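You operate a simulated robot arm through the tools that you are given. There is no shell and no other tool.

You are at the controls of a simulated robot arm. One attempt, no reset.

Task
Prop the core slide on its 60 mm step and wipe the grime off its head.
Fine: pump it past the step, push the prop in, let it down on the prop, then wipe with the yellow rag and put that back. What is to be rubbed or washed off counts as gone when no trace of it is left.

It is judged by the outcome, as a careful person would: the job done as asked, and still so three seconds after it is handed in. It fails if anything else is knocked over, pushed out of place, dropped, spilled or broken.

Robot
A 7-joint arm with a two-finger parallel gripper, fixed in place. Base frame: the origin is on the floor under the middle of its stand, x ahead of it, y to its left, z up; the work surface is at about z = 0.76. Readings come in m, degrees, newtons and seconds.
It reaches about 1.479 m from its shoulder. Its first joint turns from -166.0 to 166.0 degrees. Payload 4.4 kg.
The TCP is the grasp point between the finger pads, 0.023 m short of the fingertips. In the tool frame z runs along the fingers and y along their closing line. The gripper opens to 0.094 m. The fingers are 0.038 m wide and 0.01 m thick; the gripper's body (0.054 by 0.096 m) begins 0.039 m behind the TCP.
Orientation is that of the tool frame in the base frame, as a unit quaternion [x, y, z, w]. With the fingers straight down and closing along the base's y, the tool's x points along the base's -x, its y along +y and its z along -z.

Tools
- The arm moves only by the tool send_rows. Its argument "moves" is a list of rows, each an object of numbers (a shift or turn left out is 0, a gripper value left out holds the last): "dx", "dy", "dz": the shift along the base's x, y, z in m; "ax", "ay", "az": the turn, a rotation vector about the base's x, y, z in degrees; "grip": the closure, from 0 (fully open) to 1 (shut). In form: [{"dx": .., "dy": .., "dz": .., "ax": .., "ay": .., "az": .., "grip": ..}, ...]. A call has 1 to 20 rows; each row is the pose to reach, as a shift and turn from the pose commanded when the call began. Each row takes 0.2 s and may step no farther than 0.05 m and 8.6 degrees from the row before; otherwise, or with a gripper value out of range, the whole call is refused. A pose out of reach is approached as far as the arm can. The call stops where the force on the tool passes 90 N (or 10 N more than at its start, if that is more) or the arm is blocked; 0.2 s more then pass. Each finger travels about 0.072 m/s and halts on what it meets, pressing with about 28 N; the grip force reading is that of the motor and also rises with nothing between the fingers. The clock runs only during rows and for 0.2 s after the last one: add rows that repeat a pose to give the fingers time. The reply holds the time, the measured pose of the TCP, the force on the tool along the base axes, the opening and the grip force, in the units named above and with some noise, with the torque about the TCP (base axes, N m) and any sound that the robot's microphone picked up.
- Cameras (640 x 400 px; columns grow to the right, rows downward): "scene" is fixed at [0.2216, 0.4987, 1.526]; the picture's right is [-0.17, -0.99, 0.00], its down [-0.60, 0.10, -0.79] and it looks along [0.78, -0.13, -0.61] (base axes); focal length 367 px, centre (320, 200). "wrist" rides on the gripper at [0.086, 0.016, -0.075] in the tool frame; the picture's right is [-0.18, 0.98, 0.00], its down [-0.58, -0.11, -0.81] and it looks along [-0.79, -0.15, 0.59] (tool axes); focal length 243 px, centre (320, 200). There is no depth. A picture from a camera that has moved, and an enlarged one, comes with that camera's place and axes in the base frame and with its lens.
- grab_frame(camera): a new picture of that camera. No time passes.
- close_up(camera, box): a new picture of the part [left, top, right, bottom] of that camera's present view, enlarged. No time passes.
- finish_job(): hands the job in; it is judged then, once.

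Places have to be worked out from the pictures, the camera data and where the tool is seen. Open the gripper and draw the arm clear of the work before you hand the job in, unless the task says otherwise.

The tools are called after "Emit:" as name(argument=value, ...) on one line, values as JSON. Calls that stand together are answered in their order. send_rows: Moves the arm, as the interface text tells. Its arguments: {"type":"object","properties":{"moves":{"type":"array","items":{"type":"object","properties":{"dx":{"type":"number"},"dy":{"type":"number"},"dz":{"type":"number"},"ax":{"type":"number"},"ay":{"type":"number"},"az":{"type":"number"},"grip":{"type":"number"}}}}},"required":["moves"]} The other tools are called the same way: grab_frame (camera) takes a picture; close_up (camera, box) takes an enlarged picture of a part of a camera's view; finish_job () hands the job in.

At the start:

```text
time: 0.0
eef_pos: [0.7807, 0.3328, 1.2]
tool_rot: [0.001, 1.0, 0.001, 0.0]
ft_force: [0.0, -0.2, 1.0]
wrist_torque: [0.0, 0.03, 0.03]
grip_width: 0.0938
gripper_force: 0.1
```

scene: 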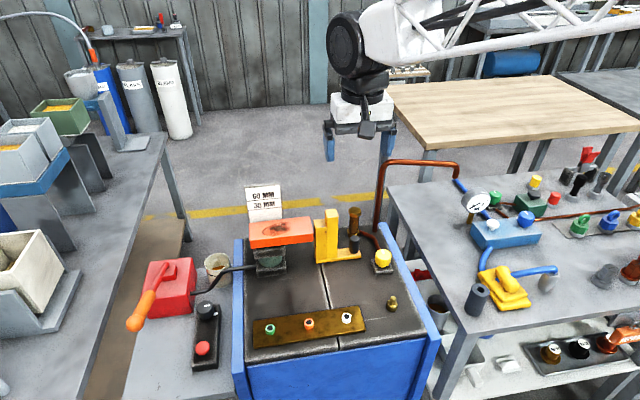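
wrist: 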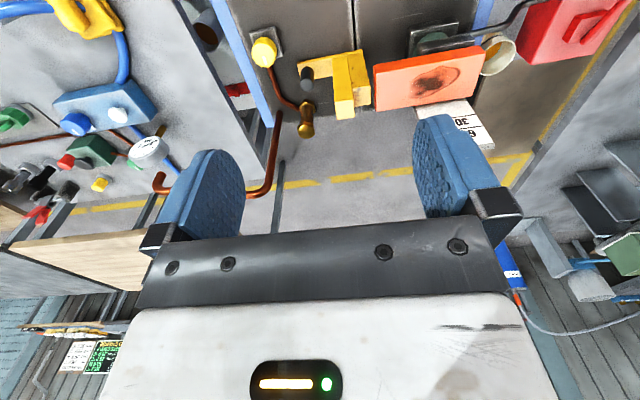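

I'll start by looking closely at the bench: the orange-headed core slide, the yellow prop, the red pump with orange handle, and the yellow rag.

Emit:
close_up(camera="scene", box=[220, 170, 440, 310])

Emit:
close_up(camera="scene", box=[110, 230, 290, 380])

Emit:
close_up(camera="scene", box=[430, 170, 640, 330])

Emit:
close_up(camera="wrist", box=[220, 0, 540, 180])

```text
2.86 times, centred on (330, 240) of scene
camera zoom: at [0.2216, 0.4987, 1.526], right [-0.17, -0.99, 0.0], down [-0.6, 0.1, -0.79], along [0.78, -0.13, -0.61], focal length 1047 px, centre (291, 86)
```

zoom: 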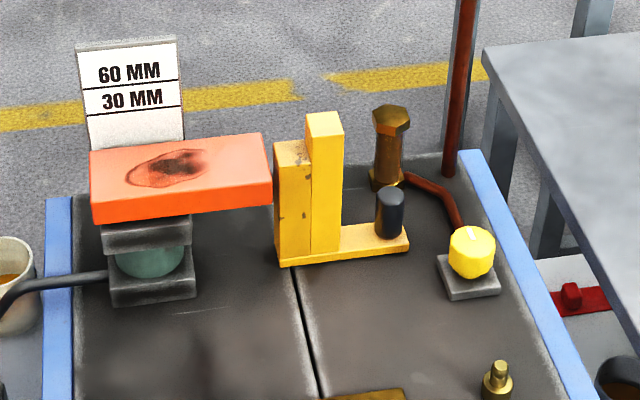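

```text
2.67 times, centred on (200, 305) of scene
camera zoom: at [0.2216, 0.4987, 1.526], right [-0.17, -0.99, 0.0], down [-0.6, 0.1, -0.79], along [0.78, -0.13, -0.61], focal length 978 px, centre (640, -80)
```

zoom: 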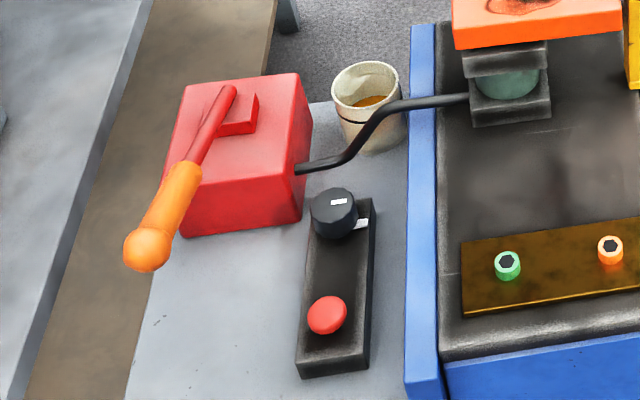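

```text
2.50 times, centred on (535, 250) of scene
camera zoom: at [0.2216, 0.4987, 1.526], right [-0.17, -0.99, 0.0], down [-0.6, 0.1, -0.79], along [0.78, -0.13, -0.61], focal length 916 px, centre (-218, 75)
```

zoom: 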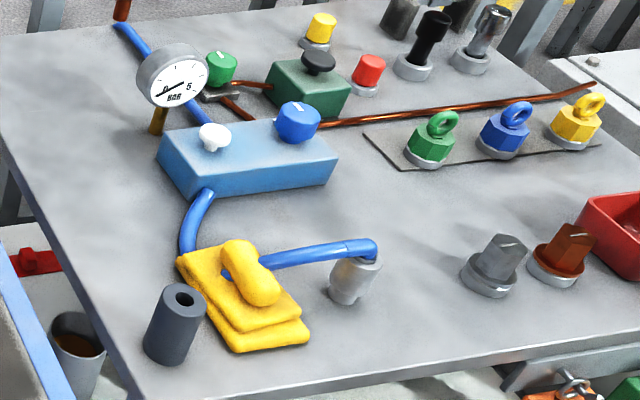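

```text
2.00 times, centred on (380, 90) of wrist
camera zoom: at [0.6939, 0.3491, 1.2746], right [0.18, 0.98, 0.0], down [0.58, -0.11, 0.81], along [0.79, -0.15, -0.59], focal length 485 px, centre (200, 420)
```

zoom: 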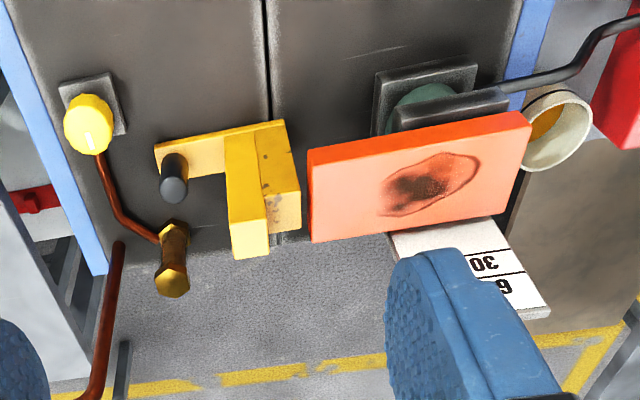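

The general layout is clear. I'm zooming in further on the pump, the dial box, the prop and the rag to understand each mechanism.

Emit:
close_up(camera="scene", box=[180, 280, 240, 380])

Emit:
close_up(camera="scene", box=[115, 245, 215, 345])

Emit:
close_up(camera="scene", box=[235, 180, 325, 280])

Emit:
close_up(camera="scene", box=[305, 195, 405, 275])

Emit:
close_up(camera="scene", box=[455, 235, 575, 325])

Emit:
close_up(camera="wrist", box=[360, 0, 500, 110])

Emit:
close_up(camera="wrist", box=[500, 0, 640, 100])

Emit:
close_up(camera="wrist", box=[20, 0, 240, 150])

```text
4.00 times, centred on (210, 330) of scene
camera zoom: at [0.2216, 0.4987, 1.526], right [-0.17, -0.99, 0.0], down [-0.6, 0.1, -0.79], along [0.78, -0.13, -0.61], focal length 1466 px, centre (760, -320)
```

zoom: 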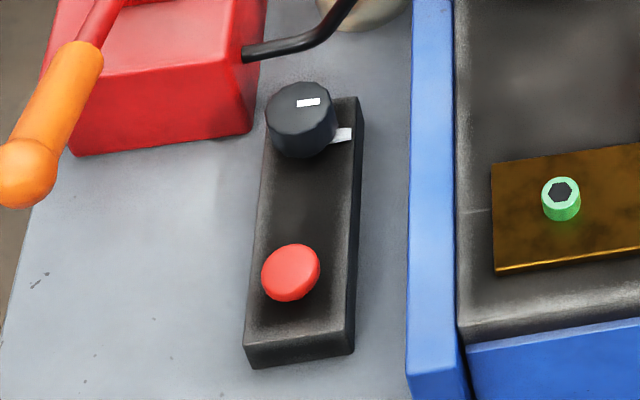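

```text
4.00 times, centred on (165, 295) of scene
camera zoom: at [0.2216, 0.4987, 1.526], right [-0.17, -0.99, 0.0], down [-0.6, 0.1, -0.79], along [0.78, -0.13, -0.61], focal length 1466 px, centre (940, -180)
```

zoom: 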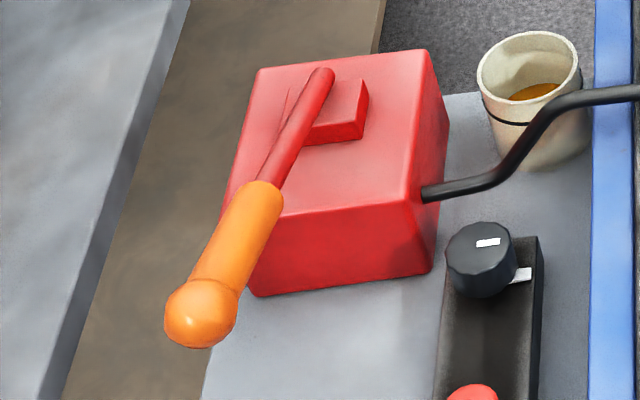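

```text
4.00 times, centred on (280, 230) of scene
camera zoom: at [0.2216, 0.4987, 1.526], right [-0.17, -0.99, 0.0], down [-0.6, 0.1, -0.79], along [0.78, -0.13, -0.61], focal length 1466 px, centre (480, 80)
```

zoom: 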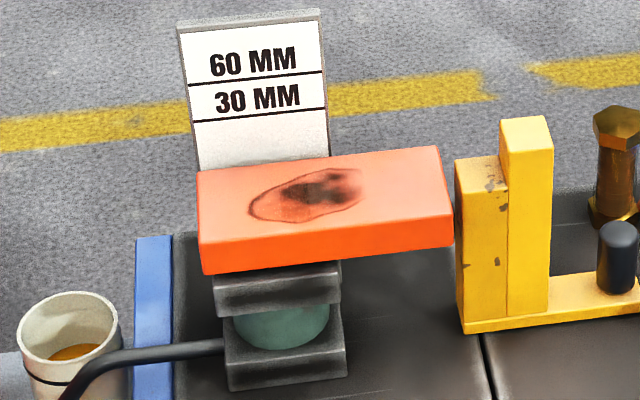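

```text
5.00 times, centred on (355, 235) of scene
camera zoom: at [0.2216, 0.4987, 1.526], right [-0.17, -0.99, 0.0], down [-0.6, 0.1, -0.79], along [0.78, -0.13, -0.61], focal length 1833 px, centre (145, 25)
```

zoom: 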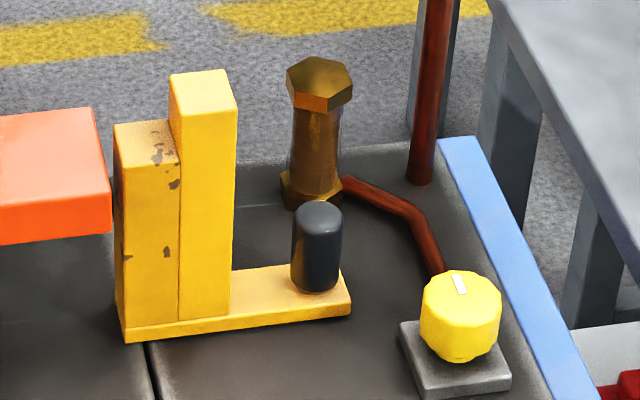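

```text
4.44 times, centred on (515, 280) of scene
camera zoom: at [0.2216, 0.4987, 1.526], right [-0.17, -0.99, 0.0], down [-0.6, 0.1, -0.79], along [0.78, -0.13, -0.61], focal length 1629 px, centre (-547, -156)
```

zoom: 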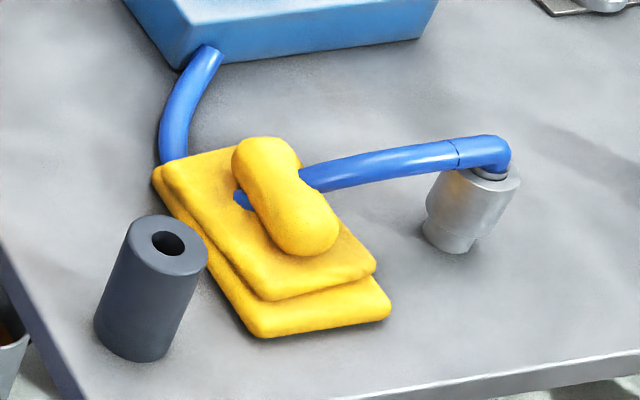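

```text
3.64 times, centred on (430, 55) of wrist
camera zoom: at [0.6939, 0.3491, 1.2746], right [0.18, 0.98, 0.0], down [0.58, -0.11, 0.81], along [0.79, -0.15, -0.59], focal length 882 px, centre (-80, 727)
```

zoom: 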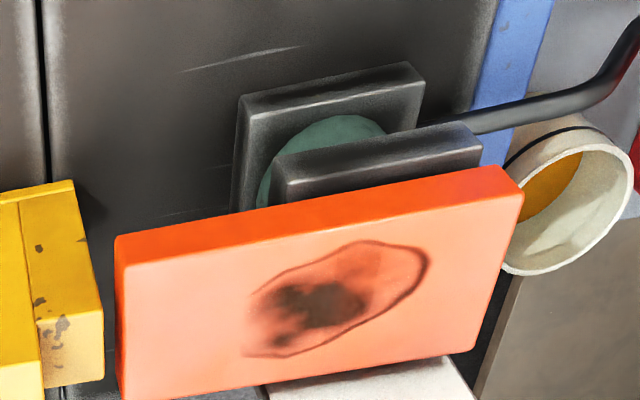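

```text
4.00 times, centred on (570, 50) of wrist
camera zoom: at [0.6939, 0.3491, 1.2746], right [0.18, 0.98, 0.0], down [0.58, -0.11, 0.81], along [0.79, -0.15, -0.59], focal length 970 px, centre (-680, 800)
```

zoom: 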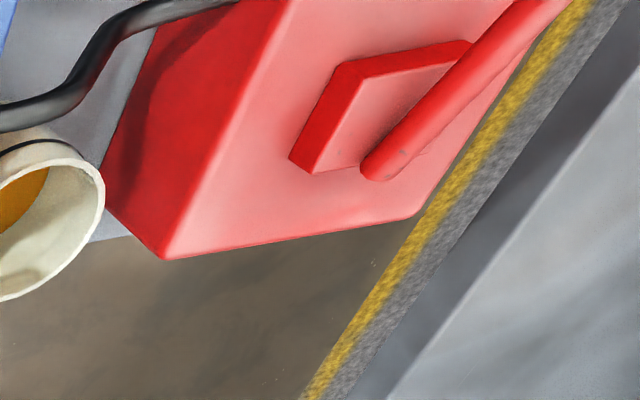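

```text
2.67 times, centred on (130, 75) of wrist
camera zoom: at [0.6939, 0.3491, 1.2746], right [0.18, 0.98, 0.0], down [0.58, -0.11, 0.81], along [0.79, -0.15, -0.59], focal length 647 px, centre (827, 533)
```

zoom: 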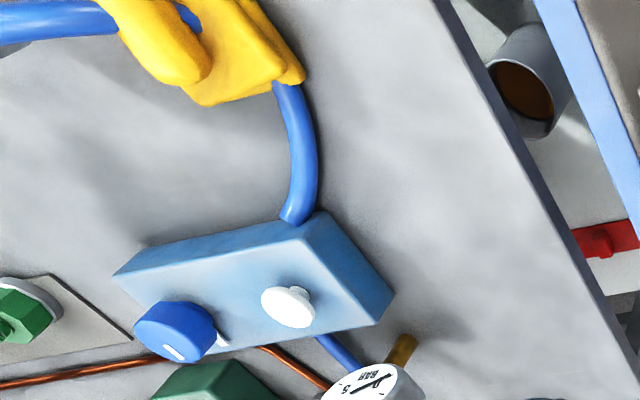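

I place the pump handle's grip around (0.735, 0.778, 0.896), with the lever pivot near (0.91, 0.778, 0.835). The slide head is at x 0.87–0.93, y 0.40–0.557 and z ≈ 0.92. I'll move high above the handle to look at it from the wrist.

Emit:
send_rows(moves=[{"dy": 0.045, "dx": -0.005}, {"dy": 0.09, "dx": -0.01}, {"dy": 0.135, "dx": -0.015}, {"dy": 0.18, "dx": -0.02}, {"dy": 0.225, "dx": -0.025}, {"dy": 0.27, "dx": -0.03}, {"dy": 0.315, "dx": -0.035}, {"dy": 0.36, "dx": -0.04}, {"dy": 0.405, "dx": -0.045}, {"dy": 0.445, "dx": -0.05}, {"dy": 0.445, "dx": -0.05, "dz": -0.04}, {"dy": 0.445, "dx": -0.05, "dz": -0.08}])

Emit:
grab_frame(camera="wrist")

Emit:
grab_frame(camera="scene")

```text
time: 2.6
eef_pos: [0.7303, 0.778, 1.1199]
tool_rot: [0.0, 1.0, 0.001, 0.001]
ft_force: [0.2, 0.0, 0.0]
wrist_torque: [0.01, -0.01, 0.03]
grip_width: 0.094
gripper_force: 0.0
```

```text
taken
camera wrist: at [0.6432, 0.7941, 1.1946], right [0.18, 0.98, 0.0], down [0.58, -0.11, 0.81], along [0.79, -0.15, -0.59], focal length 243 px, centre (320, 200)
```

wrist: 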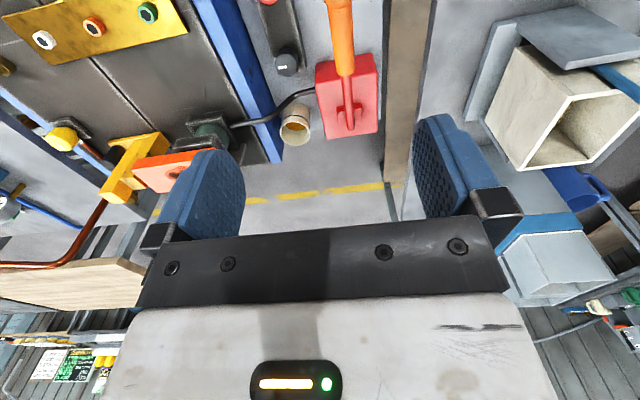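

```text
taken
```

scene: 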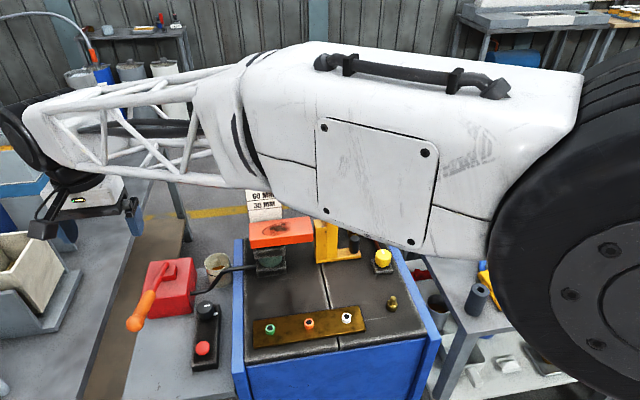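

The handle passes below the gripper and leaves the wrist picture. I'll back off toward the robot base so the whole lever comes into view and I can fix its y and height.

Emit:
send_rows(moves=[{"dx": -0.045}, {"dx": -0.09}, {"dx": -0.135}, {"dx": -0.18}, {"dx": -0.22}, {"dx": -0.22, "dz": -0.03}])

Emit:
grab_frame(camera="wrist")

Emit:
close_up(camera="wrist", box=[240, 0, 440, 130])

Emit:
close_up(camera="wrist", box=[60, 40, 260, 180])

```text
time: 4.0
eef_pos: [0.5112, 0.7783, 1.0916]
tool_rot: [0.0, 1.0, 0.0, 0.002]
ft_force: [-0.1, 0.1, -0.1]
wrist_torque: [-0.01, 0.01, 0.02]
grip_width: 0.0942
gripper_force: 0.1
```

```text
taken
camera wrist: at [0.4234, 0.7941, 1.1651], right [0.18, 0.98, 0.0], down [0.58, -0.11, 0.81], along [0.79, -0.15, -0.59], focal length 243 px, centre (320, 200)
```

wrist: 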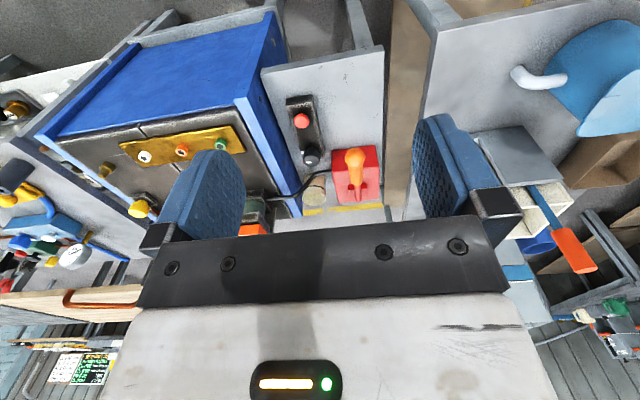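

```text
3.08 times, centred on (340, 65) of wrist
camera zoom: at [0.4234, 0.7941, 1.1651], right [0.18, 0.98, 0.0], down [0.58, -0.11, 0.81], along [0.79, -0.15, -0.59], focal length 746 px, centre (258, 615)
```

zoom: 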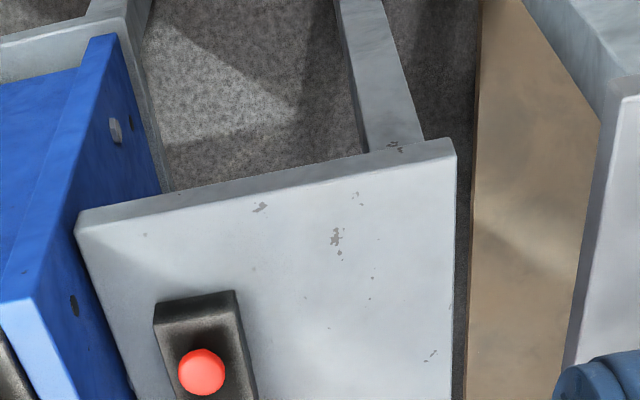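

```text
2.86 times, centred on (160, 110) of wrist
camera zoom: at [0.4234, 0.7941, 1.1651], right [0.18, 0.98, 0.0], down [0.58, -0.11, 0.81], along [0.79, -0.15, -0.59], focal length 693 px, centre (777, 457)
```

zoom: 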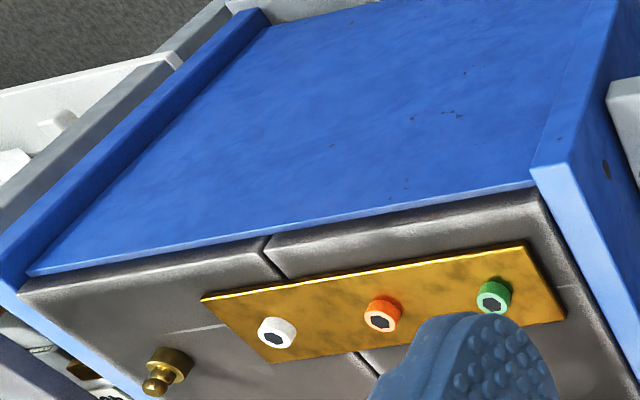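

Emit:
close_up(camera="wrist", box=[280, 90, 420, 215])

```text
3.20 times, centred on (350, 152) of wrist
camera zoom: at [0.4234, 0.7941, 1.1651], right [0.18, 0.98, 0.0], down [0.58, -0.11, 0.81], along [0.79, -0.15, -0.59], focal length 776 px, centre (224, 352)
```

zoom: 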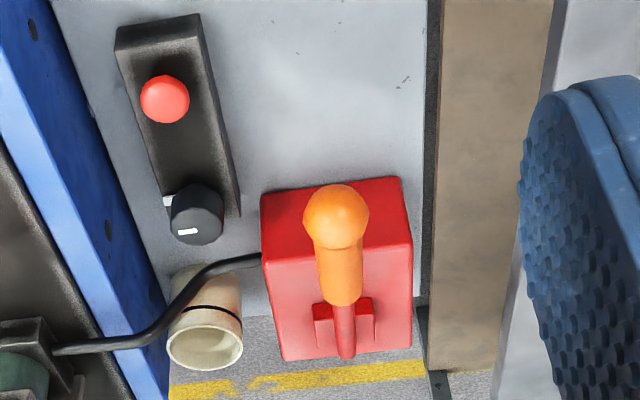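

Triangulating from both cameras puts the pump table lower, at about z 0.655. The handle's ball end is near (0.72, 0.80, 0.864) and its pivot near (0.96, 0.80, 0.78). I'll move over the middle of the grip with the gripper open and check before going down.

Emit:
send_rows(moves=[{"dx": 0.045, "dy": 0.005}, {"dx": 0.09, "dy": 0.01}, {"dx": 0.135, "dy": 0.015}, {"dx": 0.18, "dy": 0.02}, {"dx": 0.225, "dy": 0.021}, {"dx": 0.256, "dy": 0.021}, {"dx": 0.256, "dy": 0.021, "dz": -0.045}, {"dx": 0.256, "dy": 0.021, "dz": -0.09}, {"dx": 0.256, "dy": 0.021, "dz": -0.135}, {"dx": 0.256, "dy": 0.021, "dz": -0.165}])

Emit:
grab_frame(camera="scene")

Emit:
close_up(camera="scene", box=[80, 220, 220, 350])

Emit:
grab_frame(camera="wrist")

```text
time: 6.2
eef_pos: [0.7672, 0.7981, 0.9275]
tool_rot: [0.0, 1.0, 0.001, 0.002]
ft_force: [-0.2, 0.3, 1.0]
wrist_torque: [0.02, 0.0, -0.03]
grip_width: 0.0943
gripper_force: 0.2
```

```text
taken
```

scene: 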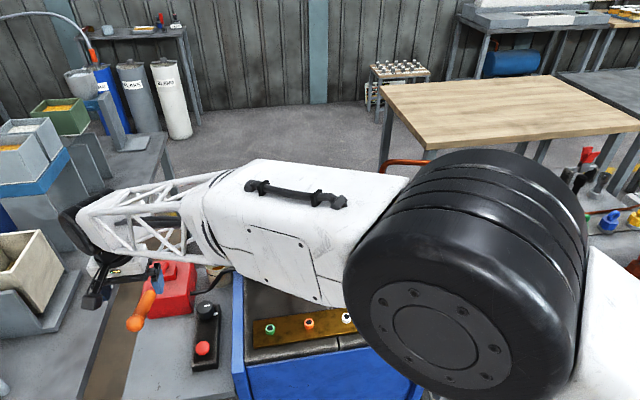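

```text
3.08 times, centred on (150, 285) of scene
camera zoom: at [0.2216, 0.4987, 1.526], right [-0.17, -0.99, 0.0], down [-0.6, 0.1, -0.79], along [0.78, -0.13, -0.61], focal length 1128 px, centre (843, -62)
```

zoom: 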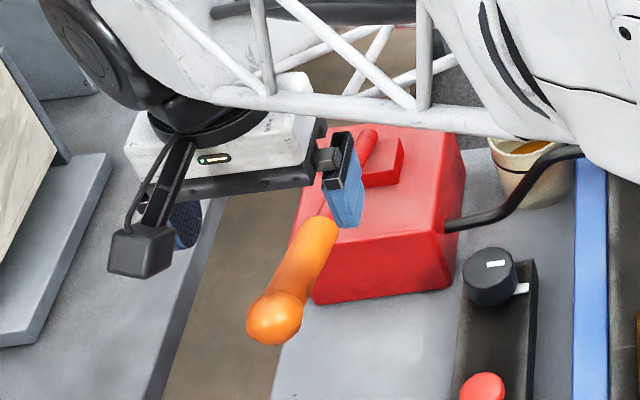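

```text
taken
camera wrist: at [0.6803, 0.814, 1.0001], right [0.18, 0.98, 0.0], down [0.58, -0.11, 0.81], along [0.79, -0.15, -0.59], focal length 243 px, centre (320, 200)
```

wrist: 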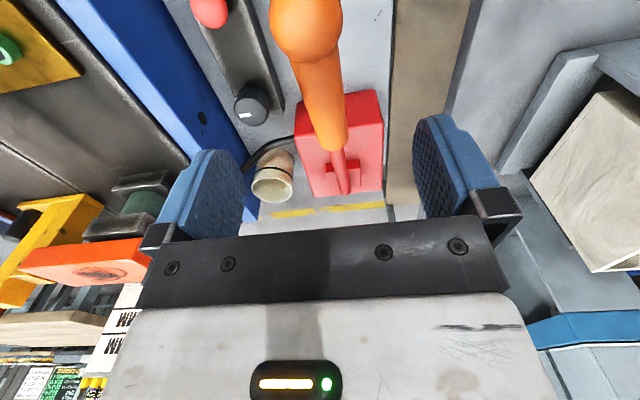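

The handle sits between the open fingers and its axis at x 0.767 is near z 0.855. I'm lowering onto it and closing.

Emit:
send_rows(moves=[{"dz": -0.025}, {"dz": -0.05}, {"dz": -0.074}, {"dz": -0.074}, {"dz": -0.074, "grip": 0.5}, {"dz": -0.074, "grip": 0.9}, {"dz": -0.074, "grip": 0.9}, {"dz": -0.074, "grip": 0.9}])

Emit:
close_up(camera="scene", box=[80, 220, 220, 350])

Emit:
grab_frame(camera="wrist")

```text
time: 8.0
eef_pos: [0.7665, 0.7999, 0.851]
tool_rot: [0.0, 1.0, 0.001, 0.001]
ft_force: [8.5, 37.4, -6.2]
wrist_torque: [0.23, -0.31, -0.08]
grip_width: 0.0273
gripper_force: 45.1
```

```text
3.08 times, centred on (150, 285) of scene
camera zoom: at [0.2216, 0.4987, 1.526], right [-0.17, -0.99, 0.0], down [-0.6, 0.1, -0.79], along [0.78, -0.13, -0.61], focal length 1128 px, centre (843, -62)
```

zoom: 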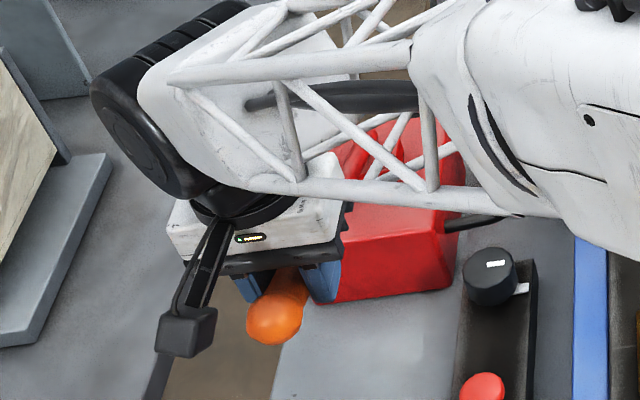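

```text
taken
camera wrist: at [0.6795, 0.8156, 0.9254], right [0.18, 0.98, 0.0], down [0.58, -0.11, 0.81], along [0.79, -0.15, -0.59], focal length 243 px, centre (320, 200)
```

wrist: 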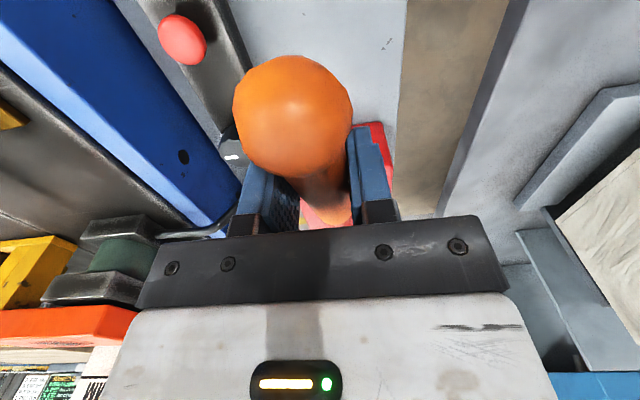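

I have the handle, but there's a 37 N side load toward +y, so the grip is a few mm off centre. I'll shift a bit toward +y to relieve it.

Emit:
send_rows(moves=[{"dy": 0.002}, {"dy": 0.004}, {"dy": 0.004}])

```text
time: 8.8
eef_pos: [0.7676, 0.8006, 0.8496]
tool_rot: [0.002, 1.0, 0.0, 0.0]
ft_force: [-26.2, -58.9, 10.5]
wrist_torque: [-0.29, 0.14, -0.04]
grip_width: 0.0279
gripper_force: 45.5
```

The load has reversed to −59 N, so the stiffness is about 24 N/mm. I'll go back roughly 2.4 mm to centre it.

Emit:
send_rows(moves=[{"dy": -0.0012}, {"dy": -0.0024}, {"dy": -0.0024}])

```text
time: 9.6
eef_pos: [0.7677, 0.8004, 0.8509]
tool_rot: [0.0, 1.0, 0.0, 0.001]
ft_force: [4.8, -27.7, -9.2]
wrist_torque: [-0.05, 1.18, -0.02]
grip_width: 0.0279
gripper_force: 45.0
```

I'll trim the last of the side load and then make a first trial stroke: about 30 mm down along the lever's arc, watching the force.

Emit:
send_rows(moves=[{"dy": -0.001}, {"dy": -0.001, "dx": -0.0025, "dz": -0.008}, {"dy": -0.001, "dx": -0.0045, "dz": -0.016}, {"dy": -0.001, "dx": -0.0065, "dz": -0.024}, {"dy": -0.001, "dx": -0.0085, "dz": -0.032}])

Emit:
close_up(camera="scene", box=[80, 170, 300, 350])

Emit:
grab_frame(camera="wrist")

```text
time: 10.8
eef_pos: [0.7585, 0.8004, 0.8205]
tool_rot: [0.0, 1.0, 0.001, 0.001]
ft_force: [3.0, -16.2, 7.9]
wrist_torque: [-0.12, -1.38, -0.21]
grip_width: 0.0278
gripper_force: 45.4
```

```text
2.22 times, centred on (190, 260) of scene
camera zoom: at [0.2216, 0.4987, 1.526], right [-0.17, -0.99, 0.0], down [-0.6, 0.1, -0.79], along [0.78, -0.13, -0.61], focal length 815 px, centre (609, 67)
```

zoom: 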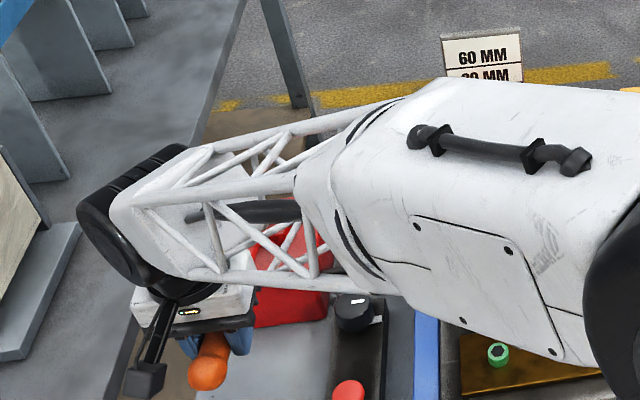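

```text
taken
camera wrist: at [0.6712, 0.8158, 0.8944], right [0.18, 0.98, 0.0], down [0.58, -0.11, 0.81], along [0.79, -0.15, -0.59], focal length 243 px, centre (320, 200)
```

wrist: 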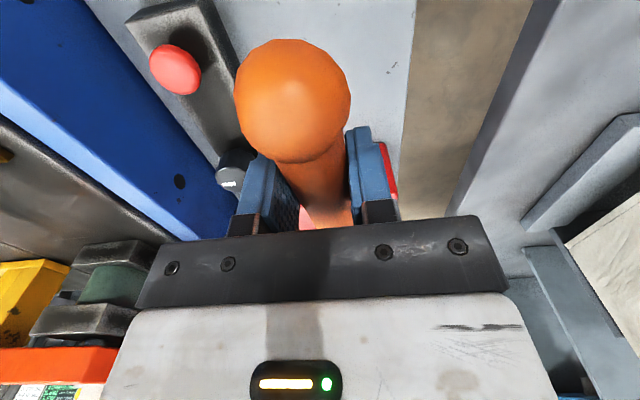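

The handle moves down freely. I'll carry on along the arc until I feel the lower stop.

Emit:
send_rows(moves=[{"dx": -0.0013, "dz": -0.009}, {"dx": -0.0022, "dz": -0.018}, {"dx": -0.0029, "dz": -0.027}, {"dx": -0.0031, "dz": -0.036}, {"dx": -0.0029, "dz": -0.045}, {"dx": -0.0022, "dz": -0.054}])

Emit:
grab_frame(camera="scene")

Emit:
grab_frame(camera="wrist")

```text
time: 12.2
eef_pos: [0.7554, 0.7997, 0.7648]
tool_rot: [0.001, 1.0, 0.001, 0.001]
ft_force: [-5.0, -4.1, 9.1]
wrist_torque: [0.03, -1.01, 0.03]
grip_width: 0.0276
gripper_force: 45.1
```

```text
taken
```

scene: 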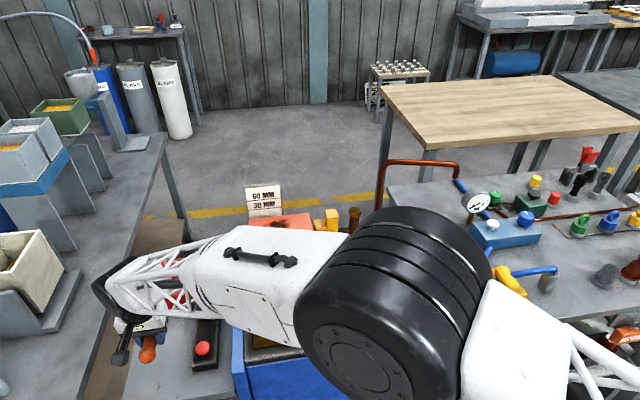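

```text
taken
camera wrist: at [0.6686, 0.8158, 0.8399], right [0.18, 0.98, 0.0], down [0.58, -0.11, 0.81], along [0.79, -0.15, -0.59], focal length 243 px, centre (320, 200)
```

wrist: 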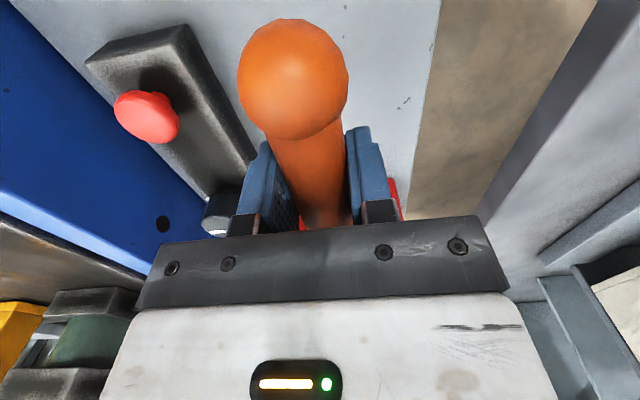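

The handle is still moving with little resistance. I'll compare the slide's height against the scale plate.

Emit:
close_up(camera="scene", box=[235, 170, 375, 250])

Emit:
close_up(camera="scene", box=[80, 280, 220, 370])

```text
4.57 times, centred on (305, 210) of scene
camera zoom: at [0.2216, 0.4987, 1.526], right [-0.17, -0.99, 0.0], down [-0.6, 0.1, -0.79], along [0.78, -0.13, -0.61], focal length 1676 px, centre (389, 154)
```

zoom: 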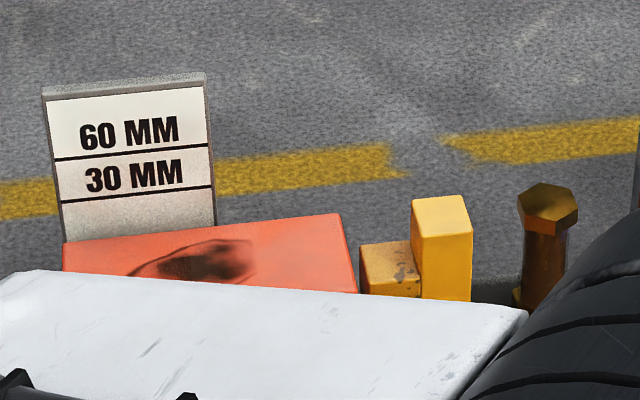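

```text
4.44 times, centred on (150, 325) of scene
camera zoom: at [0.2216, 0.4987, 1.526], right [-0.17, -0.99, 0.0], down [-0.6, 0.1, -0.79], along [0.78, -0.13, -0.61], focal length 1629 px, centre (1076, -356)
```

zoom: 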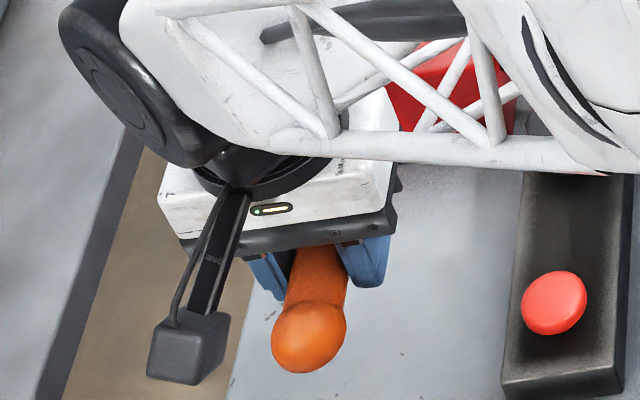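

The slide has risen about 11 mm on this half-stroke. I'll keep going down to find the lever's lower stop.

Emit:
send_rows(moves=[{"dx": 0.0008, "dz": -0.008}, {"dx": 0.0022, "dz": -0.016}, {"dx": 0.004, "dz": -0.024}, {"dx": 0.006, "dz": -0.032}])

Emit:
close_up(camera="scene", box=[235, 170, 375, 250])

Emit:
close_up(camera="scene", box=[80, 280, 220, 370])

```text
time: 13.2
eef_pos: [0.7626, 0.8006, 0.7357]
tool_rot: [0.0, 1.0, 0.001, 0.002]
ft_force: [-13.7, -4.7, 26.6]
wrist_torque: [0.02, -0.29, 0.14]
grip_width: 0.0279
gripper_force: 44.5
```

```text
4.57 times, centred on (305, 210) of scene
camera zoom: at [0.2216, 0.4987, 1.526], right [-0.17, -0.99, 0.0], down [-0.6, 0.1, -0.79], along [0.78, -0.13, -0.61], focal length 1676 px, centre (389, 154)
```

zoom: 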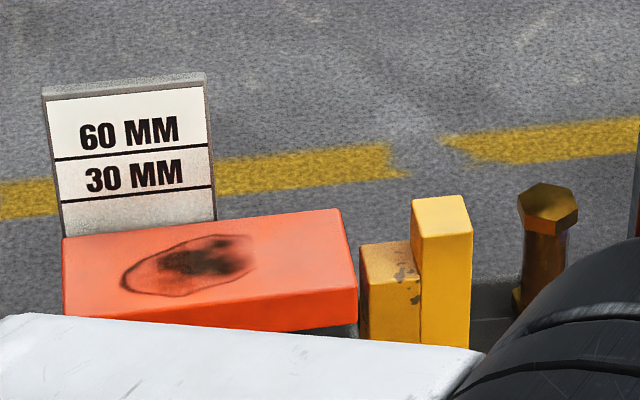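

```text
4.44 times, centred on (150, 325) of scene
camera zoom: at [0.2216, 0.4987, 1.526], right [-0.17, -0.99, 0.0], down [-0.6, 0.1, -0.79], along [0.78, -0.13, -0.61], focal length 1629 px, centre (1076, -356)
```

zoom: 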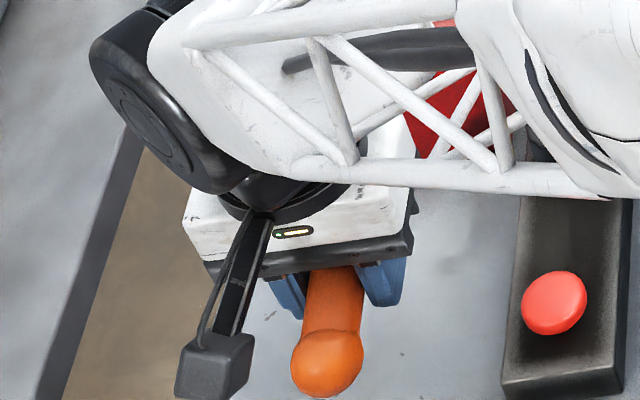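

The force rises to about 27 N near z 0.735, so that's the lower stop, and the slide is up about 14 mm. I'll raise the handle along the same arc to the top, then check the slide holds its height.

Emit:
send_rows(moves=[{"dx": -0.002, "dz": 0.01}, {"dx": -0.0038, "dz": 0.02}, {"dx": -0.006, "dz": 0.032}, {"dx": -0.0075, "dz": 0.044}, {"dx": -0.0087, "dz": 0.056}, {"dx": -0.0085, "dz": 0.068}, {"dx": -0.007, "dz": 0.08}, {"dx": -0.004, "dz": 0.092}, {"dx": 0.0, "dz": 0.105}, {"dx": 0.0047, "dz": 0.118}])

Emit:
close_up(camera="scene", box=[235, 170, 375, 250])

Emit:
close_up(camera="scene", box=[80, 220, 220, 350])

```text
time: 15.4
eef_pos: [0.7671, 0.7997, 0.8496]
tool_rot: [0.0, 1.0, 0.0, 0.001]
ft_force: [-7.8, 20.4, -26.4]
wrist_torque: [0.29, 0.62, 0.16]
grip_width: 0.028
gripper_force: 20.0
```

```text
4.57 times, centred on (305, 210) of scene
camera zoom: at [0.2216, 0.4987, 1.526], right [-0.17, -0.99, 0.0], down [-0.6, 0.1, -0.79], along [0.78, -0.13, -0.61], focal length 1676 px, centre (389, 154)
```

zoom: 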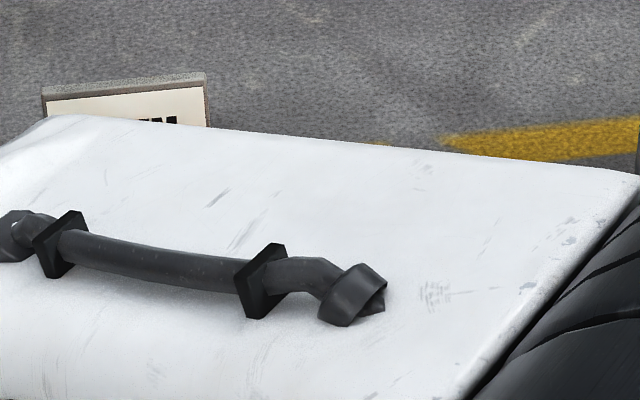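

```text
3.08 times, centred on (150, 285) of scene
camera zoom: at [0.2216, 0.4987, 1.526], right [-0.17, -0.99, 0.0], down [-0.6, 0.1, -0.79], along [0.78, -0.13, -0.61], focal length 1128 px, centre (843, -62)
```

zoom: 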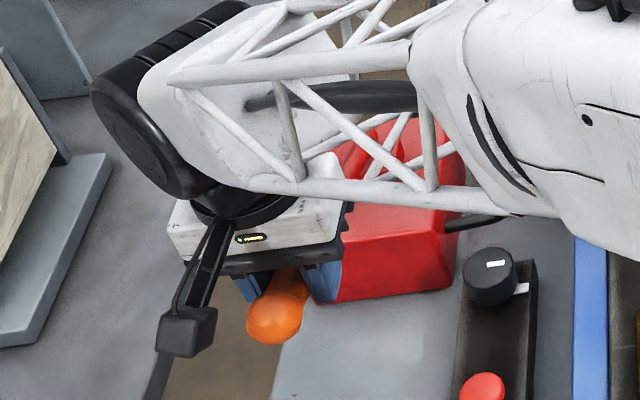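

The handle is back at its top stop. I'll do the second down-stroke in one call and then check the slide.

Emit:
send_rows(moves=[{"dx": -0.0047, "dz": -0.013}, {"dx": -0.0087, "dz": -0.026}, {"dx": -0.0115, "dz": -0.038}, {"dx": -0.013, "dz": -0.05}, {"dx": -0.0134, "dz": -0.062}, {"dx": -0.0125, "dz": -0.074}, {"dx": -0.0107, "dz": -0.086}, {"dx": -0.0085, "dz": -0.098}, {"dx": -0.0067, "dz": -0.108}, {"dx": -0.0047, "dz": -0.118}])

Emit:
close_up(camera="scene", box=[235, 170, 375, 250])

```text
time: 17.6
eef_pos: [0.763, 0.7998, 0.7352]
tool_rot: [0.001, 1.0, 0.002, 0.001]
ft_force: [-11.5, -10.9, 27.3]
wrist_torque: [0.02, -0.23, 0.2]
grip_width: 0.0281
gripper_force: 45.0
```

```text
4.57 times, centred on (305, 210) of scene
camera zoom: at [0.2216, 0.4987, 1.526], right [-0.17, -0.99, 0.0], down [-0.6, 0.1, -0.79], along [0.78, -0.13, -0.61], focal length 1676 px, centre (389, 154)
```

zoom: 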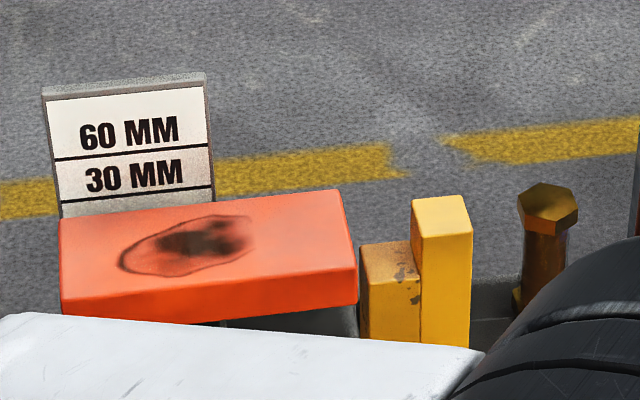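

Each full stroke lifts the slide about 14 mm, so it's at about 28 mm and holding. Third stroke next, up and down in one call.

Emit:
send_rows(moves=[{"dx": -0.002, "dz": 0.01}, {"dx": -0.0038, "dz": 0.02}, {"dx": -0.006, "dz": 0.032}, {"dx": -0.0075, "dz": 0.044}, {"dx": -0.0087, "dz": 0.056}, {"dx": -0.0085, "dz": 0.068}, {"dx": -0.007, "dz": 0.08}, {"dx": -0.004, "dz": 0.092}, {"dx": 0.0, "dz": 0.105}, {"dx": 0.0047, "dz": 0.118}, {"dx": 0.0, "dz": 0.105}, {"dx": -0.004, "dz": 0.092}, {"dx": -0.007, "dz": 0.08}, {"dx": -0.0085, "dz": 0.068}, {"dx": -0.0087, "dz": 0.056}, {"dx": -0.0075, "dz": 0.044}, {"dx": -0.006, "dz": 0.032}, {"dx": -0.0038, "dz": 0.02}, {"dx": -0.002, "dz": 0.01}, {"dx": 0.0, "dz": 0.0}])

Emit:
close_up(camera="scene", box=[235, 170, 375, 250])

```text
time: 21.8
eef_pos: [0.7628, 0.7998, 0.7352]
tool_rot: [0.001, 1.0, 0.001, 0.002]
ft_force: [-8.4, 18.3, 9.2]
wrist_torque: [-0.23, -1.16, 0.06]
grip_width: 0.0279
gripper_force: 44.5
```

```text
4.57 times, centred on (305, 210) of scene
camera zoom: at [0.2216, 0.4987, 1.526], right [-0.17, -0.99, 0.0], down [-0.6, 0.1, -0.79], along [0.78, -0.13, -0.61], focal length 1676 px, centre (389, 154)
```

zoom: 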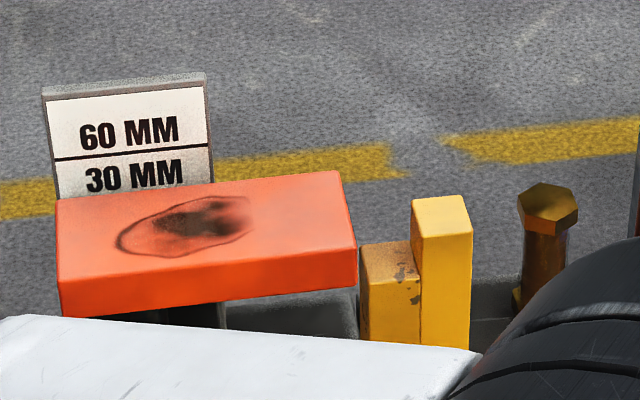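

The slide is now at about 42 mm. Fourth stroke.

Emit:
send_rows(moves=[{"dx": -0.002, "dz": 0.01}, {"dx": -0.0038, "dz": 0.02}, {"dx": -0.006, "dz": 0.032}, {"dx": -0.0075, "dz": 0.044}, {"dx": -0.0087, "dz": 0.056}, {"dx": -0.0085, "dz": 0.068}, {"dx": -0.007, "dz": 0.08}, {"dx": -0.004, "dz": 0.092}, {"dx": 0.0, "dz": 0.105}, {"dx": 0.0047, "dz": 0.118}, {"dx": 0.0, "dz": 0.105}, {"dx": -0.004, "dz": 0.092}, {"dx": -0.007, "dz": 0.08}, {"dx": -0.0085, "dz": 0.068}, {"dx": -0.0087, "dz": 0.056}, {"dx": -0.0075, "dz": 0.044}, {"dx": -0.006, "dz": 0.032}, {"dx": -0.0038, "dz": 0.02}, {"dx": -0.002, "dz": 0.01}, {"dx": 0.0, "dz": 0.0}])

Emit:
close_up(camera="scene", box=[235, 170, 375, 250])

```text
time: 26.0
eef_pos: [0.7625, 0.7998, 0.7343]
tool_rot: [0.0, 1.0, 0.001, 0.001]
ft_force: [-8.1, -3.1, 9.8]
wrist_torque: [-0.02, -1.21, 0.12]
grip_width: 0.0278
gripper_force: 45.0
```

```text
4.57 times, centred on (305, 210) of scene
camera zoom: at [0.2216, 0.4987, 1.526], right [-0.17, -0.99, 0.0], down [-0.6, 0.1, -0.79], along [0.78, -0.13, -0.61], focal length 1676 px, centre (389, 154)
```

zoom: 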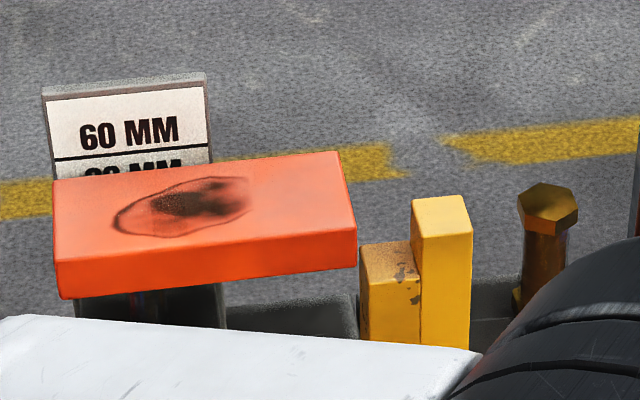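

At about 56 mm the back edge is just under the 60 MM line. A fifth stroke takes it to about 70 mm, past the step.

Emit:
send_rows(moves=[{"dx": -0.002, "dz": 0.01}, {"dx": -0.0038, "dz": 0.02}, {"dx": -0.006, "dz": 0.032}, {"dx": -0.0075, "dz": 0.044}, {"dx": -0.0087, "dz": 0.056}, {"dx": -0.0085, "dz": 0.068}, {"dx": -0.007, "dz": 0.08}, {"dx": -0.004, "dz": 0.092}, {"dx": 0.0, "dz": 0.105}, {"dx": 0.0047, "dz": 0.118}, {"dx": 0.0, "dz": 0.105}, {"dx": -0.004, "dz": 0.092}, {"dx": -0.007, "dz": 0.08}, {"dx": -0.0085, "dz": 0.068}, {"dx": -0.0087, "dz": 0.056}, {"dx": -0.0075, "dz": 0.044}, {"dx": -0.006, "dz": 0.032}, {"dx": -0.0038, "dz": 0.02}, {"dx": -0.002, "dz": 0.01}, {"dx": 0.0, "dz": 0.0}])

Emit:
close_up(camera="scene", box=[235, 170, 375, 250])

```text
time: 30.2
eef_pos: [0.7618, 0.7993, 0.7342]
tool_rot: [-0.001, 1.0, 0.0, 0.001]
ft_force: [-6.2, 7.0, 10.1]
wrist_torque: [-0.15, -1.07, 0.26]
grip_width: 0.0276
gripper_force: 44.7
```

```text
4.57 times, centred on (305, 210) of scene
camera zoom: at [0.2216, 0.4987, 1.526], right [-0.17, -0.99, 0.0], down [-0.6, 0.1, -0.79], along [0.78, -0.13, -0.61], focal length 1676 px, centre (389, 154)
```

zoom: 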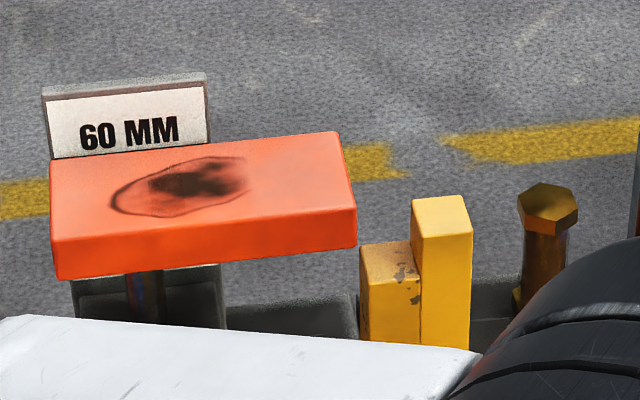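

The slide is now raised about 69 mm, past the 60 MM line. I'll let go of the handle with only a partial opening, to stay clear of the control box, and lift away. Then I'll look at the dial/button box from the wrist.

Emit:
send_rows(moves=[{"grip": 0.35}, {"grip": 0.35}, {"grip": 0.35}, {"grip": 0.35, "dz": 0.04}, {"grip": 0.35, "dz": 0.09}, {"grip": 0.35, "dz": 0.14}, {"grip": 0.35, "dz": 0.19, "dx": -0.03}, {"grip": 0.35, "dz": 0.21, "dx": -0.07, "dy": -0.03}, {"grip": 0.35, "dz": 0.21, "dx": -0.11, "dy": -0.07}, {"grip": 0.35, "dz": 0.21, "dx": -0.15, "dy": -0.1}])

Emit:
grab_frame(camera="wrist")

Emit:
grab_frame(camera="scene")

```text
refused: row 7 steps farther than a row can; nothing moved
```

```text
taken
camera wrist: at [0.6751, 0.8158, 0.8087], right [0.18, 0.98, 0.0], down [0.58, -0.11, 0.81], along [0.79, -0.15, -0.59], focal length 243 px, centre (320, 200)
```

wrist: 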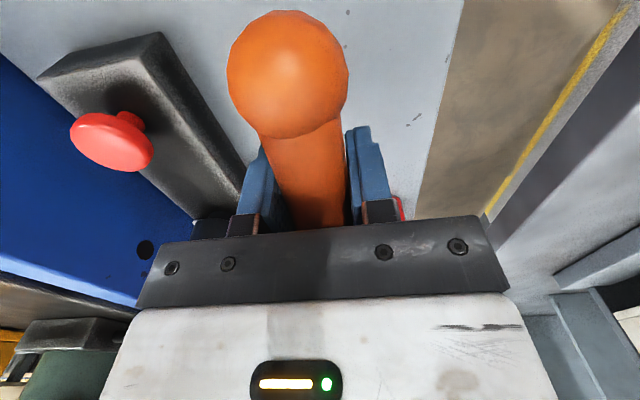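

```text
taken
```

scene: 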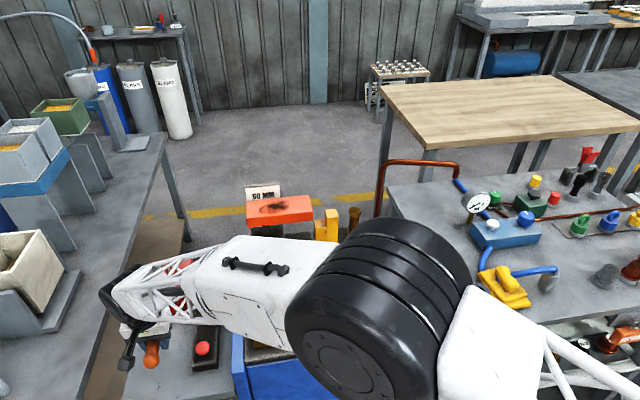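

That call was refused because one row stepped too far. The button turns out to be a mushroom button on a short stem. I'll resend with smaller steps.

Emit:
send_rows(moves=[{"grip": 0.35}, {"grip": 0.35}, {"grip": 0.35}, {"grip": 0.35, "dz": 0.04}, {"grip": 0.35, "dz": 0.08}, {"grip": 0.35, "dz": 0.12}, {"grip": 0.35, "dz": 0.16, "dx": -0.02}, {"grip": 0.35, "dz": 0.18, "dx": -0.05, "dy": -0.02}, {"grip": 0.35, "dz": 0.19, "dx": -0.08, "dy": -0.05}, {"grip": 0.35, "dz": 0.2, "dx": -0.11, "dy": -0.08}, {"grip": 0.35, "dz": 0.2, "dx": -0.14, "dy": -0.1}])

Emit:
grab_frame(camera="wrist")

Emit:
grab_frame(camera="scene")

```text
time: 32.6
eef_pos: [0.6216, 0.6987, 0.9318]
tool_rot: [0.0, 1.0, 0.001, 0.001]
ft_force: [-0.4, -0.1, 0.1]
wrist_torque: [0.03, 0.0, 0.02]
grip_width: 0.0615
gripper_force: 0.0
```

```text
taken
camera wrist: at [0.5342, 0.7149, 1.0071], right [0.18, 0.98, 0.0], down [0.58, -0.11, 0.81], along [0.79, -0.15, -0.59], focal length 243 px, centre (320, 200)
```

wrist: 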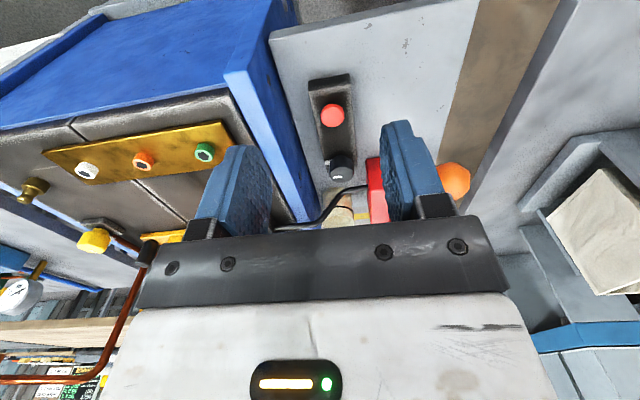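

```text
taken
```

scene: 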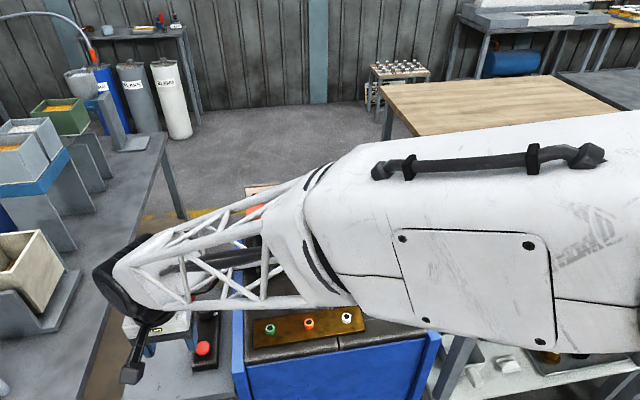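

Emit:
close_up(camera="wrist", box=[290, 60, 390, 220])

Emit:
close_up(camera="wrist", box=[300, 130, 380, 190])

```text
2.50 times, centred on (340, 140) of wrist
camera zoom: at [0.5342, 0.7149, 1.0071], right [0.18, 0.98, 0.0], down [0.58, -0.11, 0.81], along [0.79, -0.15, -0.59], focal length 606 px, centre (270, 350)
```

zoom: 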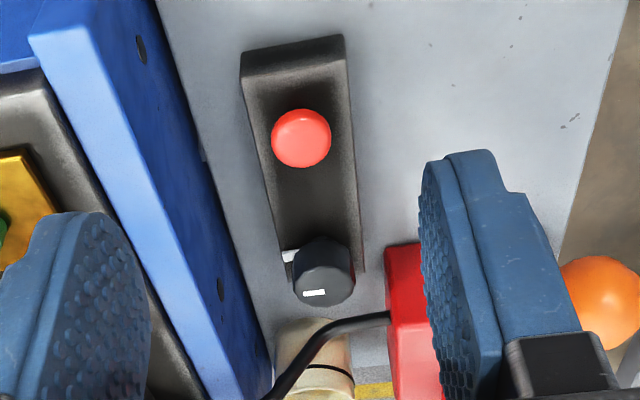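

```text
6.67 times, centred on (340, 160) of wrist
camera zoom: at [0.5342, 0.7149, 1.0071], right [0.18, 0.98, 0.0], down [0.58, -0.11, 0.81], along [0.79, -0.15, -0.59], focal length 1618 px, centre (187, 467)
```

zoom: 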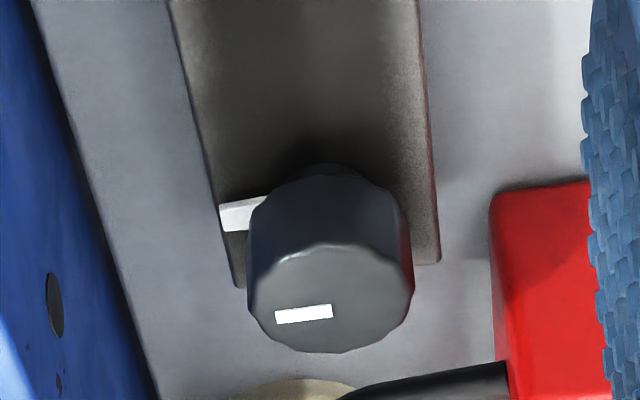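

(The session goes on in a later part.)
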